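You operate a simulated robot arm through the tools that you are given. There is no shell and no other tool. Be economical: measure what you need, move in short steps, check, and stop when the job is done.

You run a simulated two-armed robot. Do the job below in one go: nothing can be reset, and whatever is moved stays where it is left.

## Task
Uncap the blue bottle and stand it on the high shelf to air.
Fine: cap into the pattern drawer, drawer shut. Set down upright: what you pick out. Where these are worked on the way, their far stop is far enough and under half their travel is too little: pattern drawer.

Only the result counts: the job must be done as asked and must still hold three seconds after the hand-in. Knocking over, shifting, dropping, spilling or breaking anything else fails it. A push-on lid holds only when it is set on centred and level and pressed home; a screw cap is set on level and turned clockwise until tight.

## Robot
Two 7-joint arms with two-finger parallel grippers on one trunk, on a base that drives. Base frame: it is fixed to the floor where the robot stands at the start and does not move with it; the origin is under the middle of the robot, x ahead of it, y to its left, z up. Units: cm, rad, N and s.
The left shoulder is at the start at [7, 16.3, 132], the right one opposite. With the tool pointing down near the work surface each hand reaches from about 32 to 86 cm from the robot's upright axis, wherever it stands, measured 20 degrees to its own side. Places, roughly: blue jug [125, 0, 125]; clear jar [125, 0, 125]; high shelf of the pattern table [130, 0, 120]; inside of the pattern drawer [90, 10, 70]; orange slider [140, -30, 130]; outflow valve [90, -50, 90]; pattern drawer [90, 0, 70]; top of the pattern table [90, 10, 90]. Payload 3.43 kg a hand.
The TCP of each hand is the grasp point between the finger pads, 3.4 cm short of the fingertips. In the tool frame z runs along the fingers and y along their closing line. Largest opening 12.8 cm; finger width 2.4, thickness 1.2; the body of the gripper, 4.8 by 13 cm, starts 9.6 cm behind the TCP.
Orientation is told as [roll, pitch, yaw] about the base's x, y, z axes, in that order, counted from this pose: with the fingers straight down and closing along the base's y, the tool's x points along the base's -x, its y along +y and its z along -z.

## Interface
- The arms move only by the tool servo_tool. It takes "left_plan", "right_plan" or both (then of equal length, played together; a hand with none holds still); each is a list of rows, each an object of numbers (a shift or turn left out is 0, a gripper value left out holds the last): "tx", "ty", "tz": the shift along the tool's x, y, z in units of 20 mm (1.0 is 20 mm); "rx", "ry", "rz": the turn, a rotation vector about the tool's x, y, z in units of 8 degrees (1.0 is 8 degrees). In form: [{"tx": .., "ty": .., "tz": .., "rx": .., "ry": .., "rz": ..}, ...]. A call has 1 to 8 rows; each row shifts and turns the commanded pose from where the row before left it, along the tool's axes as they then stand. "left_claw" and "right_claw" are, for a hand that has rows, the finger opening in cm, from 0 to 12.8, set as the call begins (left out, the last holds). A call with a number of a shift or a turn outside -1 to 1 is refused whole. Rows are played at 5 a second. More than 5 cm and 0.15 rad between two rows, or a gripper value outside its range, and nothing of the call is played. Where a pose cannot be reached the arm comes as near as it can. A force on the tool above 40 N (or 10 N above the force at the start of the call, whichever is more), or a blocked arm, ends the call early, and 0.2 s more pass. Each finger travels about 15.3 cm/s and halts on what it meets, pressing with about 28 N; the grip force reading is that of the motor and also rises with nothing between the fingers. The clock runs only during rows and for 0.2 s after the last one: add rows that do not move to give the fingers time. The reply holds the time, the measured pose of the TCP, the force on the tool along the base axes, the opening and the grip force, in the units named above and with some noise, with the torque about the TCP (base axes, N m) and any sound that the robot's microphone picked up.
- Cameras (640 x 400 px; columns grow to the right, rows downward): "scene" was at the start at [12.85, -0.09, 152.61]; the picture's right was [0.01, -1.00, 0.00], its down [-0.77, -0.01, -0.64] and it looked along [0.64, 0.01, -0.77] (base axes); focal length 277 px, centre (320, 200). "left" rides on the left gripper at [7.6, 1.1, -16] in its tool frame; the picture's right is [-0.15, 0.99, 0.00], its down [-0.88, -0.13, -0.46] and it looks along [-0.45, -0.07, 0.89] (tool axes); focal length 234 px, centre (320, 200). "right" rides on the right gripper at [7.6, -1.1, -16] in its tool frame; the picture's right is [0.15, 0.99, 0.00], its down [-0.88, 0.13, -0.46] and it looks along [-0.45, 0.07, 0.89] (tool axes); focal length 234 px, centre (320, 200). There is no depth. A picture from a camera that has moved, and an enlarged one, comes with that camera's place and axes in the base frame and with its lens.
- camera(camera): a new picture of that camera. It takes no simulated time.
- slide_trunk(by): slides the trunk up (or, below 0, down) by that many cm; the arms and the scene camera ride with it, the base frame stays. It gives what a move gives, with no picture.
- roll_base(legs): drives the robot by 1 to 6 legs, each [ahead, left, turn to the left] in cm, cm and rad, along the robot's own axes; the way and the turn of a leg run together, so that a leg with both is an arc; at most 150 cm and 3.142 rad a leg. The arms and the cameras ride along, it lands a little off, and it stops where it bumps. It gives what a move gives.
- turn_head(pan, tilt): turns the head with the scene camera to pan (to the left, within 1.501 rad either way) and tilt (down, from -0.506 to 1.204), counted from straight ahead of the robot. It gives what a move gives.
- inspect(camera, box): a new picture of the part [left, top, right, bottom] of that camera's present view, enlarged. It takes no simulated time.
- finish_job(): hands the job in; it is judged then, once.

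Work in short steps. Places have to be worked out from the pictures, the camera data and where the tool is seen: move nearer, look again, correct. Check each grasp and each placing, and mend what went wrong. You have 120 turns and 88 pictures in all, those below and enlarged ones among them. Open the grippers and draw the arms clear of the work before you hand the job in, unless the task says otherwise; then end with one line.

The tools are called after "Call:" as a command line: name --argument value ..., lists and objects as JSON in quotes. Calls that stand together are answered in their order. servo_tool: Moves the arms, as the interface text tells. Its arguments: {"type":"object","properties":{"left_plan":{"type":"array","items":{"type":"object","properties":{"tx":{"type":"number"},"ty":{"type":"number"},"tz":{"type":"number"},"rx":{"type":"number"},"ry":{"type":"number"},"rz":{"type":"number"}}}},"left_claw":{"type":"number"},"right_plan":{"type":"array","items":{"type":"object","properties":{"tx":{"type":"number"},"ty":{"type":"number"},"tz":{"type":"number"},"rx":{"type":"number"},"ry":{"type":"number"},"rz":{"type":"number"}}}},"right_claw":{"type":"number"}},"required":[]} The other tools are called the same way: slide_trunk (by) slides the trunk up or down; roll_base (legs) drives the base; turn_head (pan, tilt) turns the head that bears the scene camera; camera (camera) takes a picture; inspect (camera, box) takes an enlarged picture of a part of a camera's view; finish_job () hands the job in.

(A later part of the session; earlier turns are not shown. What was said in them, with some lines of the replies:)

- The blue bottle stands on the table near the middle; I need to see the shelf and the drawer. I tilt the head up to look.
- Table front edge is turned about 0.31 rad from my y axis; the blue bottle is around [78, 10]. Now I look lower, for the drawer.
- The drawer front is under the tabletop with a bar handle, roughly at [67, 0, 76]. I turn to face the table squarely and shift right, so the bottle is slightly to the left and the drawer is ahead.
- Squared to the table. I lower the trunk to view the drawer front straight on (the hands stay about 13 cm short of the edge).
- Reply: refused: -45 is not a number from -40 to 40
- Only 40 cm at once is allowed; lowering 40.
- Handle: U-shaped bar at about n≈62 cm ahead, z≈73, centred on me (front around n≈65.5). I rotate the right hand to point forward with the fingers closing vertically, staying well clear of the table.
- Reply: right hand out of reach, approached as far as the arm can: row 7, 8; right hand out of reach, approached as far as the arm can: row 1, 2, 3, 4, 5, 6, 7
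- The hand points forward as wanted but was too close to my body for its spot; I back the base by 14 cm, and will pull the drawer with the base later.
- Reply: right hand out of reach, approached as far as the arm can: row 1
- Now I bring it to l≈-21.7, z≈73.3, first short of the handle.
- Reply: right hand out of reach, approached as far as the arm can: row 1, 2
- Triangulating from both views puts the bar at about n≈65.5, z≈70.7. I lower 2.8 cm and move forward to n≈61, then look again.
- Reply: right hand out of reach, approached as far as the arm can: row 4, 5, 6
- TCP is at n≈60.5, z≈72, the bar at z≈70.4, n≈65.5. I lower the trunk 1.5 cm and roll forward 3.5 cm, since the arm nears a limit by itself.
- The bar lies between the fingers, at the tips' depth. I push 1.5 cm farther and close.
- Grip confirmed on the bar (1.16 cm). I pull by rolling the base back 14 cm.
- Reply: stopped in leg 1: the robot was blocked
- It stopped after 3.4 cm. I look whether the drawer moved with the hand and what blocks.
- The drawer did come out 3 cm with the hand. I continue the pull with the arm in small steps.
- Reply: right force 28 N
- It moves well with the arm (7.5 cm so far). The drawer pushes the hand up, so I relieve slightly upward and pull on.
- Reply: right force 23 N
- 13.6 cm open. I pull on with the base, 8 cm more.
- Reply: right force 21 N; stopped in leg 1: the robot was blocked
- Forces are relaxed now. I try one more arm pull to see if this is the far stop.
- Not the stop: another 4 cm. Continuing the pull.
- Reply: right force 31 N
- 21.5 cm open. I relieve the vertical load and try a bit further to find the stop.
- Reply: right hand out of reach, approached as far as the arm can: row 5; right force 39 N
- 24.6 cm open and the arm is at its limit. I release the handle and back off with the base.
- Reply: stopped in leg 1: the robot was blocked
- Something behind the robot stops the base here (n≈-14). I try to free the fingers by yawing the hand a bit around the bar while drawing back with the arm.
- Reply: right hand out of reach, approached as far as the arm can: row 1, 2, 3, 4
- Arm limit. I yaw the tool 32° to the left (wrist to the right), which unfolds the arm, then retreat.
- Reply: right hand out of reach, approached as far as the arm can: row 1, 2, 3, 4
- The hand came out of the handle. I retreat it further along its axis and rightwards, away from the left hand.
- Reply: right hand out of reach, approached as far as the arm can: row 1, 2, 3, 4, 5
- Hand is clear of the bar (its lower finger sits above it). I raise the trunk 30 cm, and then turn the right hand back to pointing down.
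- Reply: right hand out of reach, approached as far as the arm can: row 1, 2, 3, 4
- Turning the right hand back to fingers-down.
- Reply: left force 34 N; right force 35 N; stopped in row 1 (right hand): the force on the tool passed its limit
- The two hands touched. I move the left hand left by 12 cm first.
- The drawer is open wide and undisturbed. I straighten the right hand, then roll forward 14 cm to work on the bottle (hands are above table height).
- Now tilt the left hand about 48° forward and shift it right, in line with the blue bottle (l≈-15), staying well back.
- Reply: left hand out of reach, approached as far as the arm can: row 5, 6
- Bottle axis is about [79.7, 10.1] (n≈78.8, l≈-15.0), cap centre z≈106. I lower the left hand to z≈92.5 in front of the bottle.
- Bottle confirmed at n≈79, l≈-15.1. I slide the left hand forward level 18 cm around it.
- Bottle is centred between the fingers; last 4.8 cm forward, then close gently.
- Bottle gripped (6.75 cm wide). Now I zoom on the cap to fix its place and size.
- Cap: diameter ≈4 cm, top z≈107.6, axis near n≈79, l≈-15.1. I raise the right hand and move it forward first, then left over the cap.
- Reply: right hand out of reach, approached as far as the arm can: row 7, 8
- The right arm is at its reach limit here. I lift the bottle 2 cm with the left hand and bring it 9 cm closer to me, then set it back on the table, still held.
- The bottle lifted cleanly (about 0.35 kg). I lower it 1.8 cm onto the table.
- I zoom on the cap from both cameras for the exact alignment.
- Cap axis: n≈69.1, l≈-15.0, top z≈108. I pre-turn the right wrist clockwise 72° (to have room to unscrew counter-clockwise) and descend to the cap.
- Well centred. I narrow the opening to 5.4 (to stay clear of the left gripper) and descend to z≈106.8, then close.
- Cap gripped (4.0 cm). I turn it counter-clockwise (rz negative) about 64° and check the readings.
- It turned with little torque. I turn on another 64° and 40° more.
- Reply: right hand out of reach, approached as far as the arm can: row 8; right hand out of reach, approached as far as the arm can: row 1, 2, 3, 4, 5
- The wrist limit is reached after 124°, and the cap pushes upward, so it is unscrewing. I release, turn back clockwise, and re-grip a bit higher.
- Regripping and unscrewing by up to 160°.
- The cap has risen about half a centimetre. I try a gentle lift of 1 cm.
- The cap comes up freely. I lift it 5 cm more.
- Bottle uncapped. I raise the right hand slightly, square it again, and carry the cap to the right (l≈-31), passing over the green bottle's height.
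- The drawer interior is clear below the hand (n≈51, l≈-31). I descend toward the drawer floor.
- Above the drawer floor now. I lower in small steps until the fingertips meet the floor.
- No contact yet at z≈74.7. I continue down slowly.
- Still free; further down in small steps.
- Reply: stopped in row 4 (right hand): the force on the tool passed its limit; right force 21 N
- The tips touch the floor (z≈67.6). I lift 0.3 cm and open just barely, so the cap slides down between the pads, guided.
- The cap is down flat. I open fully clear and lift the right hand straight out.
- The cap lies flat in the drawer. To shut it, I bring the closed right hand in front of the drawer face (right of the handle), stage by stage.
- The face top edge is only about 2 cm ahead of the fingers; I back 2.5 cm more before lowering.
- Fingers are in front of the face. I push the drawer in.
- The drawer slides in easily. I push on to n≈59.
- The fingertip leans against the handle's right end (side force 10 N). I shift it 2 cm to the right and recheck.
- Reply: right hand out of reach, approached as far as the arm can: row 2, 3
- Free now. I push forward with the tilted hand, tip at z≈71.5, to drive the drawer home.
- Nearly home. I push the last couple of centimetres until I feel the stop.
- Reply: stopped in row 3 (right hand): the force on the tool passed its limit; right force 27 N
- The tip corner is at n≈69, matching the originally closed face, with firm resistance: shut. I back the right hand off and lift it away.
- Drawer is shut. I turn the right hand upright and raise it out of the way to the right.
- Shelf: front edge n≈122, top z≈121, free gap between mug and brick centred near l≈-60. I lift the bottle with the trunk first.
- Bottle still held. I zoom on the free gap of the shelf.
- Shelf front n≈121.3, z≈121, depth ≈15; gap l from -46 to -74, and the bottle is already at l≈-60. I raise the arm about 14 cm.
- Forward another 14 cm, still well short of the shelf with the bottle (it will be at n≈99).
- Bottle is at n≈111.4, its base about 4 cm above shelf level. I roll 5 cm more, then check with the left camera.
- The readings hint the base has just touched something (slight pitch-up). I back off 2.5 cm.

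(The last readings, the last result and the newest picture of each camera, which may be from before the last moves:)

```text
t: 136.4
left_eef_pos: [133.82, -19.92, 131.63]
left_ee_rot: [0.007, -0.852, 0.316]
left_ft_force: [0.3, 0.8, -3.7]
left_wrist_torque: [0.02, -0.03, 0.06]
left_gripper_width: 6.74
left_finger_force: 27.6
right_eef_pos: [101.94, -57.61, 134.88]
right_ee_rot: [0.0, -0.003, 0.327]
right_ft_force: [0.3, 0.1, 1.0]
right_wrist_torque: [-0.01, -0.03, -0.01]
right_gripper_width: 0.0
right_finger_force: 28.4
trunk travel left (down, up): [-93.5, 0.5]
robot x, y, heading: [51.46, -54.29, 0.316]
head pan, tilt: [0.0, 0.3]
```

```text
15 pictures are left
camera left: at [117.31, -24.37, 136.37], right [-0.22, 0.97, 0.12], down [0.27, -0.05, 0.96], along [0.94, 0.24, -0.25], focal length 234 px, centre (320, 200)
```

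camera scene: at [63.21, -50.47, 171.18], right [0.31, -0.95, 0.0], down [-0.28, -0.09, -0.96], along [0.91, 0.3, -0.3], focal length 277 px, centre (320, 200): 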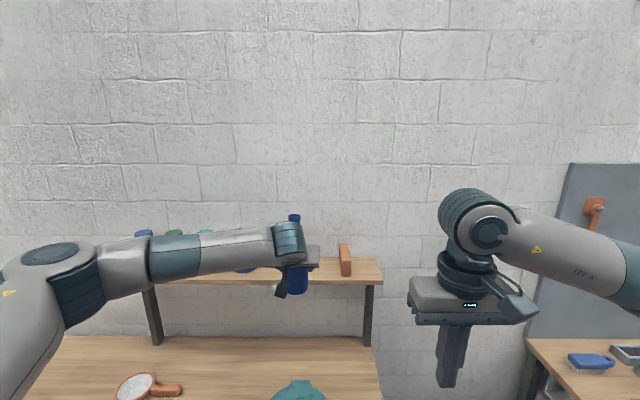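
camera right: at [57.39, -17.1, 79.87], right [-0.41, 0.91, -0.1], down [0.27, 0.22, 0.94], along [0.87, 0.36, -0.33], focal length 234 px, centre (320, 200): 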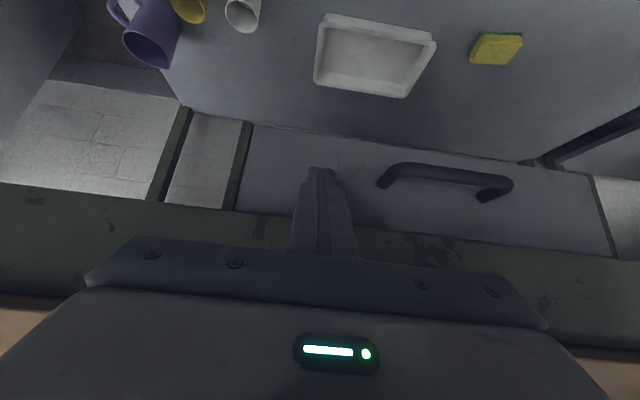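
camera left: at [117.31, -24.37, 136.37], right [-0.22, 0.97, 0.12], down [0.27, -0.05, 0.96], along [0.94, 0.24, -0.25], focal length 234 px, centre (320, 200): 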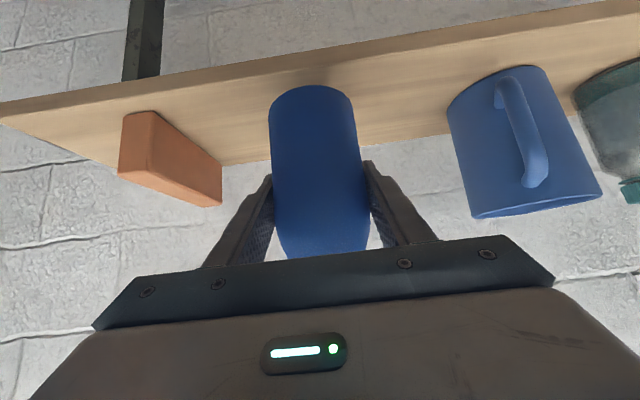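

Everything is consistent (edge n≈121, bottle centred in the gap). I move 7.4 cm further over the shelf.

Call:
servo_tool --left_plan '[{"tz": 0.7, "tx": -0.61}, {"tz": 0.7, "tx": -0.61}, {"tz": 0.7, "tx": -0.61}, {"tz": 0.7, "tx": -0.6}, {}]'

Call:
camera --camera "left"

```text
t: 137.6
left_eef_pos: [140.89, -17.38, 131.31]
left_ee_rot: [0.006, -0.852, 0.317]
left_ft_force: [0.1, 0.4, -4.4]
left_wrist_torque: [-0.01, -0.03, 0.01]
left_gripper_width: 6.75
left_finger_force: 27.7
right_eef_pos: [101.99, -57.56, 134.9]
right_ee_rot: [0.002, -0.002, 0.325]
right_ft_force: [0.2, 0.5, -0.7]
right_wrist_torque: [0.03, -0.02, 0.0]
right_gripper_width: 0.02
right_finger_force: 28.6
trunk travel left (down, up): [-93.5, 0.5]
robot x, y, heading: [51.15, -53.94, 0.318]
head pan, tilt: [0.0, 0.3]
```

```text
14 pictures are left
camera left: at [124.45, -21.77, 136.12], right [-0.22, 0.97, 0.11], down [0.27, -0.05, 0.96], along [0.94, 0.24, -0.25], focal length 234 px, centre (320, 200)
```

left: 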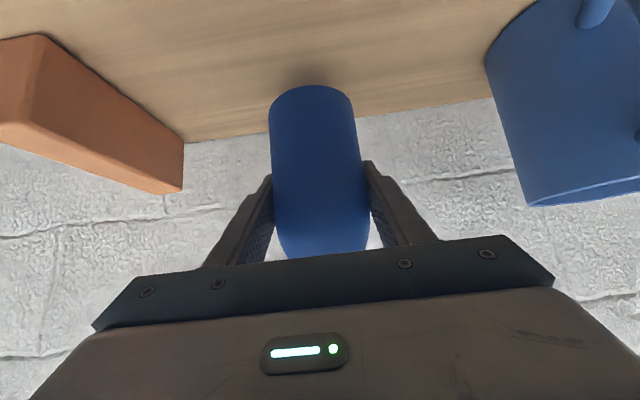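

Over the shelf at n≈128.6, l≈-60. I lower 2.8 cm, then feel for contact in small steps.

Call:
servo_tool --left_plan '[{"tx": 0.35, "tz": 0.31}, {"tx": 0.35, "tz": 0.31}, {"tx": 0.35, "tz": 0.31}, {}]'

Call:
servo_tool --left_plan '[{"tx": 0.08, "tz": 0.07}, {"tx": 0.08, "tz": 0.07}, {"tx": 0.08, "tz": 0.07}, {}]'

Call:
camera --camera "left"

```text
t: 138.6
left_eef_pos: [140.79, -17.45, 128.79]
left_ee_rot: [0.007, -0.853, 0.318]
left_ft_force: [1.8, 0.2, 9.2]
left_wrist_torque: [-0.18, 0.06, 0.04]
left_gripper_width: 6.73
left_finger_force: 27.8
right_eef_pos: [101.89, -57.75, 134.88]
right_ee_rot: [0.001, -0.004, 0.326]
right_ft_force: [-0.2, -0.6, 0.9]
right_wrist_torque: [0.01, -0.03, 0.02]
right_gripper_width: 0.0
right_finger_force: 28.0
trunk travel left (down, up): [-93.5, 0.5]
robot x, y, heading: [51.17, -53.96, 0.321]
head pan, tilt: [0.0, 0.3]
```

```text
t: 139.6
left_eef_pos: [140.53, -17.67, 127.71]
left_ee_rot: [0.011, -0.848, 0.316]
left_ft_force: [-1.4, -0.5, 0.1]
left_wrist_torque: [-0.2, 0.06, -0.04]
left_gripper_width: 6.73
left_finger_force: 28.2
right_eef_pos: [101.89, -57.72, 134.87]
right_ee_rot: [0.001, -0.004, 0.329]
right_ft_force: [-0.5, 1.0, 0.2]
right_wrist_torque: [0.0, -0.01, 0.02]
right_gripper_width: 0.01
right_finger_force: 27.9
trunk travel left (down, up): [-93.5, 0.5]
robot x, y, heading: [51.67, -53.75, 0.316]
head pan, tilt: [0.0, 0.3]
```

```text
13 pictures are left
camera left: at [124.25, -21.97, 132.69], right [-0.22, 0.97, 0.12], down [0.27, -0.05, 0.96], along [0.94, 0.24, -0.25], focal length 234 px, centre (320, 200)
```

left: 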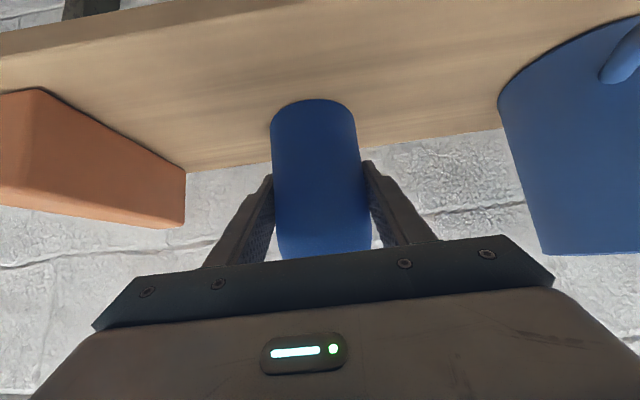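

The bottle is on the shelf (weight off the hand). I check its uprightness from the head camera before releasing.

Call:
inspect --camera "scene" --box '[220, 200, 400, 312]'

```text
3.56 times, centred on (310, 256) of scene
camera zoom: at [65.31, -49.72, 171.18], right [0.31, -0.95, 0.0], down [-0.28, -0.09, -0.96], along [0.91, 0.3, -0.3], focal length 984 px, centre (356, 1)
```

zoom: 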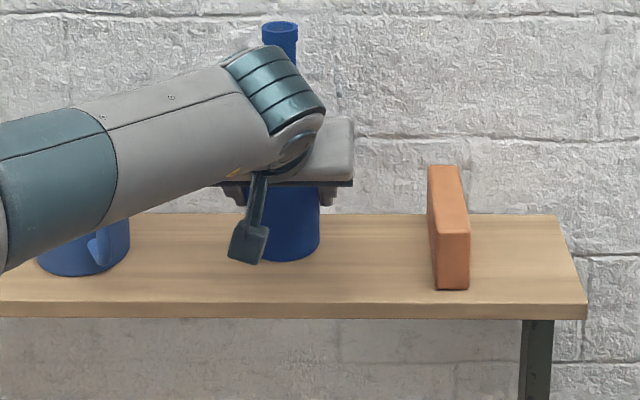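

It stands upright on the shelf, well inside the edges. I open gradually.

Call:
servo_tool --left_plan '[{}, {}]' --left_claw 7.2

Call:
servo_tool --left_plan '[{}, {}, {}]' --left_claw 9.5

Call:
camera --camera "left"

```text
t: 140.2
left_eef_pos: [140.78, -17.52, 128.03]
left_ee_rot: [0.008, -0.851, 0.316]
left_ft_force: [0.8, -0.3, -0.3]
left_wrist_torque: [-0.01, 0.0, 0.01]
left_gripper_width: 7.2
left_finger_force: 0.0
right_eef_pos: [101.87, -57.62, 134.98]
right_ee_rot: [0.002, -0.004, 0.328]
right_ft_force: [-0.5, 0.2, -0.5]
right_wrist_torque: [0.02, -0.01, -0.03]
right_gripper_width: 0.01
right_finger_force: 27.9
trunk travel left (down, up): [-93.5, 0.5]
robot x, y, heading: [51.82, -53.69, 0.322]
head pan, tilt: [0.0, 0.3]
```

```text
t: 141.0
left_eef_pos: [140.72, -17.5, 127.91]
left_ee_rot: [0.009, -0.851, 0.315]
left_ft_force: [0.3, 0.4, 0.3]
left_wrist_torque: [-0.01, -0.02, 0.04]
left_gripper_width: 9.52
left_finger_force: 0.0
right_eef_pos: [101.87, -57.55, 134.75]
right_ee_rot: [0.0, -0.005, 0.326]
right_ft_force: [-0.3, -0.6, -0.6]
right_wrist_torque: [0.01, 0.01, -0.03]
right_gripper_width: 0.03
right_finger_force: 28.2
trunk travel left (down, up): [-93.5, 0.5]
robot x, y, heading: [51.45, -53.85, 0.318]
head pan, tilt: [0.0, 0.3]
```

```text
11 pictures are left
camera left: at [124.34, -21.91, 132.76], right [-0.22, 0.97, 0.12], down [0.27, -0.05, 0.96], along [0.94, 0.24, -0.25], focal length 234 px, centre (320, 200)
```

left: 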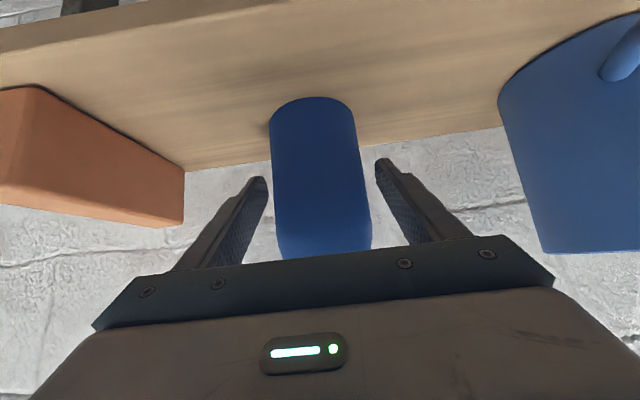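

Bottle stands free. I draw the left hand straight back, level.

Call:
servo_tool --left_plan '[{"tz": -0.5, "tx": 0.44}, {"tz": -0.8, "tx": 0.7}, {"tz": -0.8, "tx": 0.7}, {"tz": -0.8, "tx": 0.7}, {"tz": -0.8, "tx": 0.7}, {"tz": -0.8, "tx": 0.7}, {"tz": -0.8, "tx": 0.7}, {"tz": -0.8, "tx": 0.7}]'

Call:
roll_base --legs '[[-20, 0, 0]]'

Call:
camera --camera "scene"

```text
t: 142.8
left_eef_pos: [125.25, -22.94, 127.99]
left_ee_rot: [0.007, -0.851, 0.318]
left_ft_force: [0.2, 0.6, -0.2]
left_wrist_torque: [0.03, 0.0, 0.02]
left_gripper_width: 9.53
left_finger_force: 0.1
right_eef_pos: [101.99, -57.57, 134.9]
right_ee_rot: [0.003, -0.005, 0.327]
right_ft_force: [0.0, 0.3, 0.4]
right_wrist_torque: [0.03, -0.01, 0.01]
right_gripper_width: 0.02
right_finger_force: 28.4
trunk travel left (down, up): [-93.5, 0.5]
robot x, y, heading: [51.74, -54.27, 0.318]
head pan, tilt: [0.0, 0.3]
```

```text
t: 144.4
left_eef_pos: [106.9, -28.94, 127.64]
left_ee_rot: [0.01, -0.847, 0.317]
left_ft_force: [0.5, -0.3, -0.5]
left_wrist_torque: [-0.01, 0.01, -0.02]
left_gripper_width: 9.49
left_finger_force: 0.0
right_eef_pos: [83.43, -63.79, 134.59]
right_ee_rot: [0.002, 0.0, 0.326]
right_ft_force: [1.3, -0.8, 0.3]
right_wrist_torque: [-0.01, 0.02, 0.0]
right_gripper_width: 0.0
right_finger_force: 28.3
trunk travel left (down, up): [-93.5, 0.5]
robot x, y, heading: [32.7, -60.43, 0.32]
head pan, tilt: [0.0, 0.3]
```

```text
10 pictures are left
camera scene: at [47.0, -55.77, 171.12], right [0.31, -0.95, 0.0], down [-0.28, -0.09, -0.95], along [0.91, 0.3, -0.3], focal length 277 px, centre (320, 200)
```

scene: 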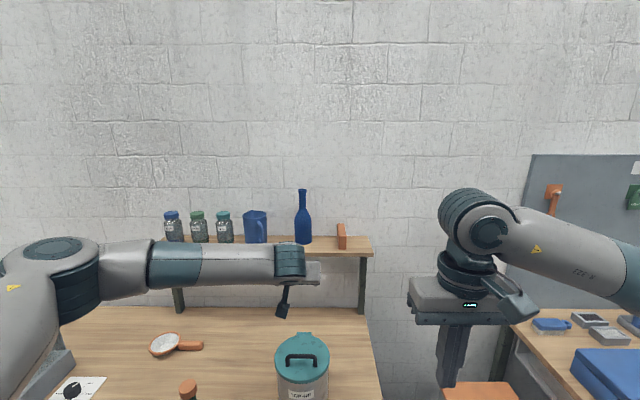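

Bottle stands on the shelf, other items in place. I back off further, open the right gripper, and check the drawer from above.

Call:
roll_base --legs '[[-14, 0, 0]]'

Call:
servo_tool --right_plan '[{}, {}, {}]' --right_claw 10

Call:
turn_head --pan 0.45 --tilt 0.8

Call:
camera --camera "scene"

```text
t: 145.7
left_eef_pos: [93.63, -33.01, 127.6]
left_ee_rot: [0.009, -0.847, 0.318]
left_ft_force: [0.4, 0.0, 0.4]
left_wrist_torque: [0.0, -0.01, 0.01]
left_gripper_width: 9.47
left_finger_force: 0.0
right_eef_pos: [70.37, -67.98, 134.69]
right_ee_rot: [0.002, 0.001, 0.329]
right_ft_force: [-0.2, 0.0, 0.2]
right_wrist_torque: [0.0, 0.02, -0.01]
right_gripper_width: 0.0
right_finger_force: 27.4
trunk travel left (down, up): [-93.5, 0.5]
robot x, y, heading: [19.66, -64.75, 0.321]
head pan, tilt: [0.0, 0.3]
```

```text
t: 146.5
left_eef_pos: [93.19, -33.2, 128.04]
left_ee_rot: [0.008, -0.851, 0.319]
left_ft_force: [-0.2, -0.7, -0.6]
left_wrist_torque: [0.01, 0.01, 0.01]
left_gripper_width: 9.51
left_finger_force: 0.1
right_eef_pos: [69.87, -68.1, 134.82]
right_ee_rot: [0.002, -0.004, 0.331]
right_ft_force: [0.3, 0.3, 0.8]
right_wrist_torque: [0.01, -0.02, 0.0]
right_gripper_width: 10.0
right_finger_force: 0.1
trunk travel left (down, up): [-93.5, 0.5]
robot x, y, heading: [19.2, -64.64, 0.321]
head pan, tilt: [0.0, 0.3]
```

```text
t: 147.4
left_eef_pos: [93.47, -33.19, 127.73]
left_ee_rot: [0.01, -0.85, 0.321]
left_ft_force: [-0.7, 0.0, -0.2]
left_wrist_torque: [0.0, 0.0, -0.02]
left_gripper_width: 9.48
left_finger_force: 0.1
right_eef_pos: [69.94, -68.02, 134.89]
right_ee_rot: [0.002, -0.004, 0.33]
right_ft_force: [-0.4, -0.2, 0.4]
right_wrist_torque: [0.01, 0.04, -0.01]
right_gripper_width: 9.99
right_finger_force: 0.0
trunk travel left (down, up): [-93.5, 0.5]
robot x, y, heading: [19.83, -64.76, 0.319]
head pan, tilt: [0.45, 0.799]
```

```text
9 pictures are left
camera scene: at [30.32, -57.56, 166.75], right [0.7, -0.72, 0.0], down [-0.51, -0.5, -0.7], along [0.5, 0.49, -0.72], focal length 277 px, centre (320, 200)
```

scene: 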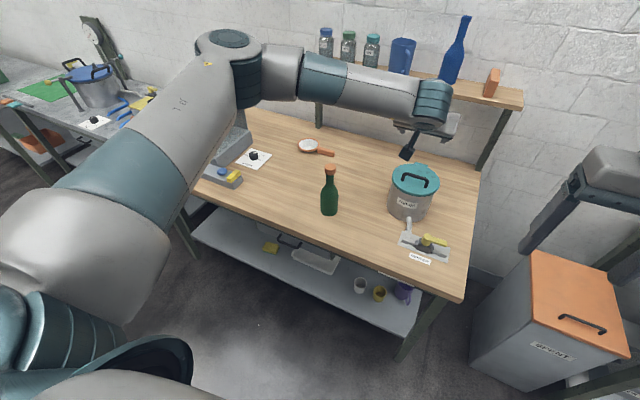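

Call:
inspect --camera "scene" --box '[210, 190, 400, 310]'

```text
3.33 times, centred on (305, 250) of scene
camera zoom: at [30.32, -57.56, 166.75], right [0.7, -0.72, 0.0], down [-0.51, -0.5, -0.7], along [0.5, 0.49, -0.72], focal length 923 px, centre (370, 33)
```

zoom: 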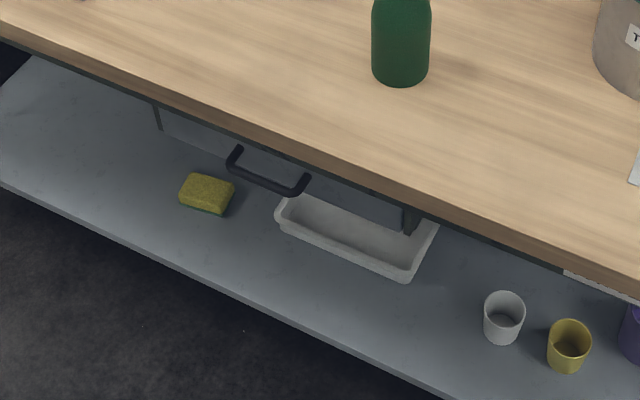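

The handle bar computes to n≈65.4, the same as at the start, so the drawer is shut. The bottle stands uncapped on the shelf and both hands are open and clear. Handing in.

Call:
finish_job

```text
The job is handed in.
```

The job is handed in: the blue bottle stands upright and uncapped on the high shelf between the mug and the orange brick. Its cap lies flat in the pattern drawer, which is pushed shut.
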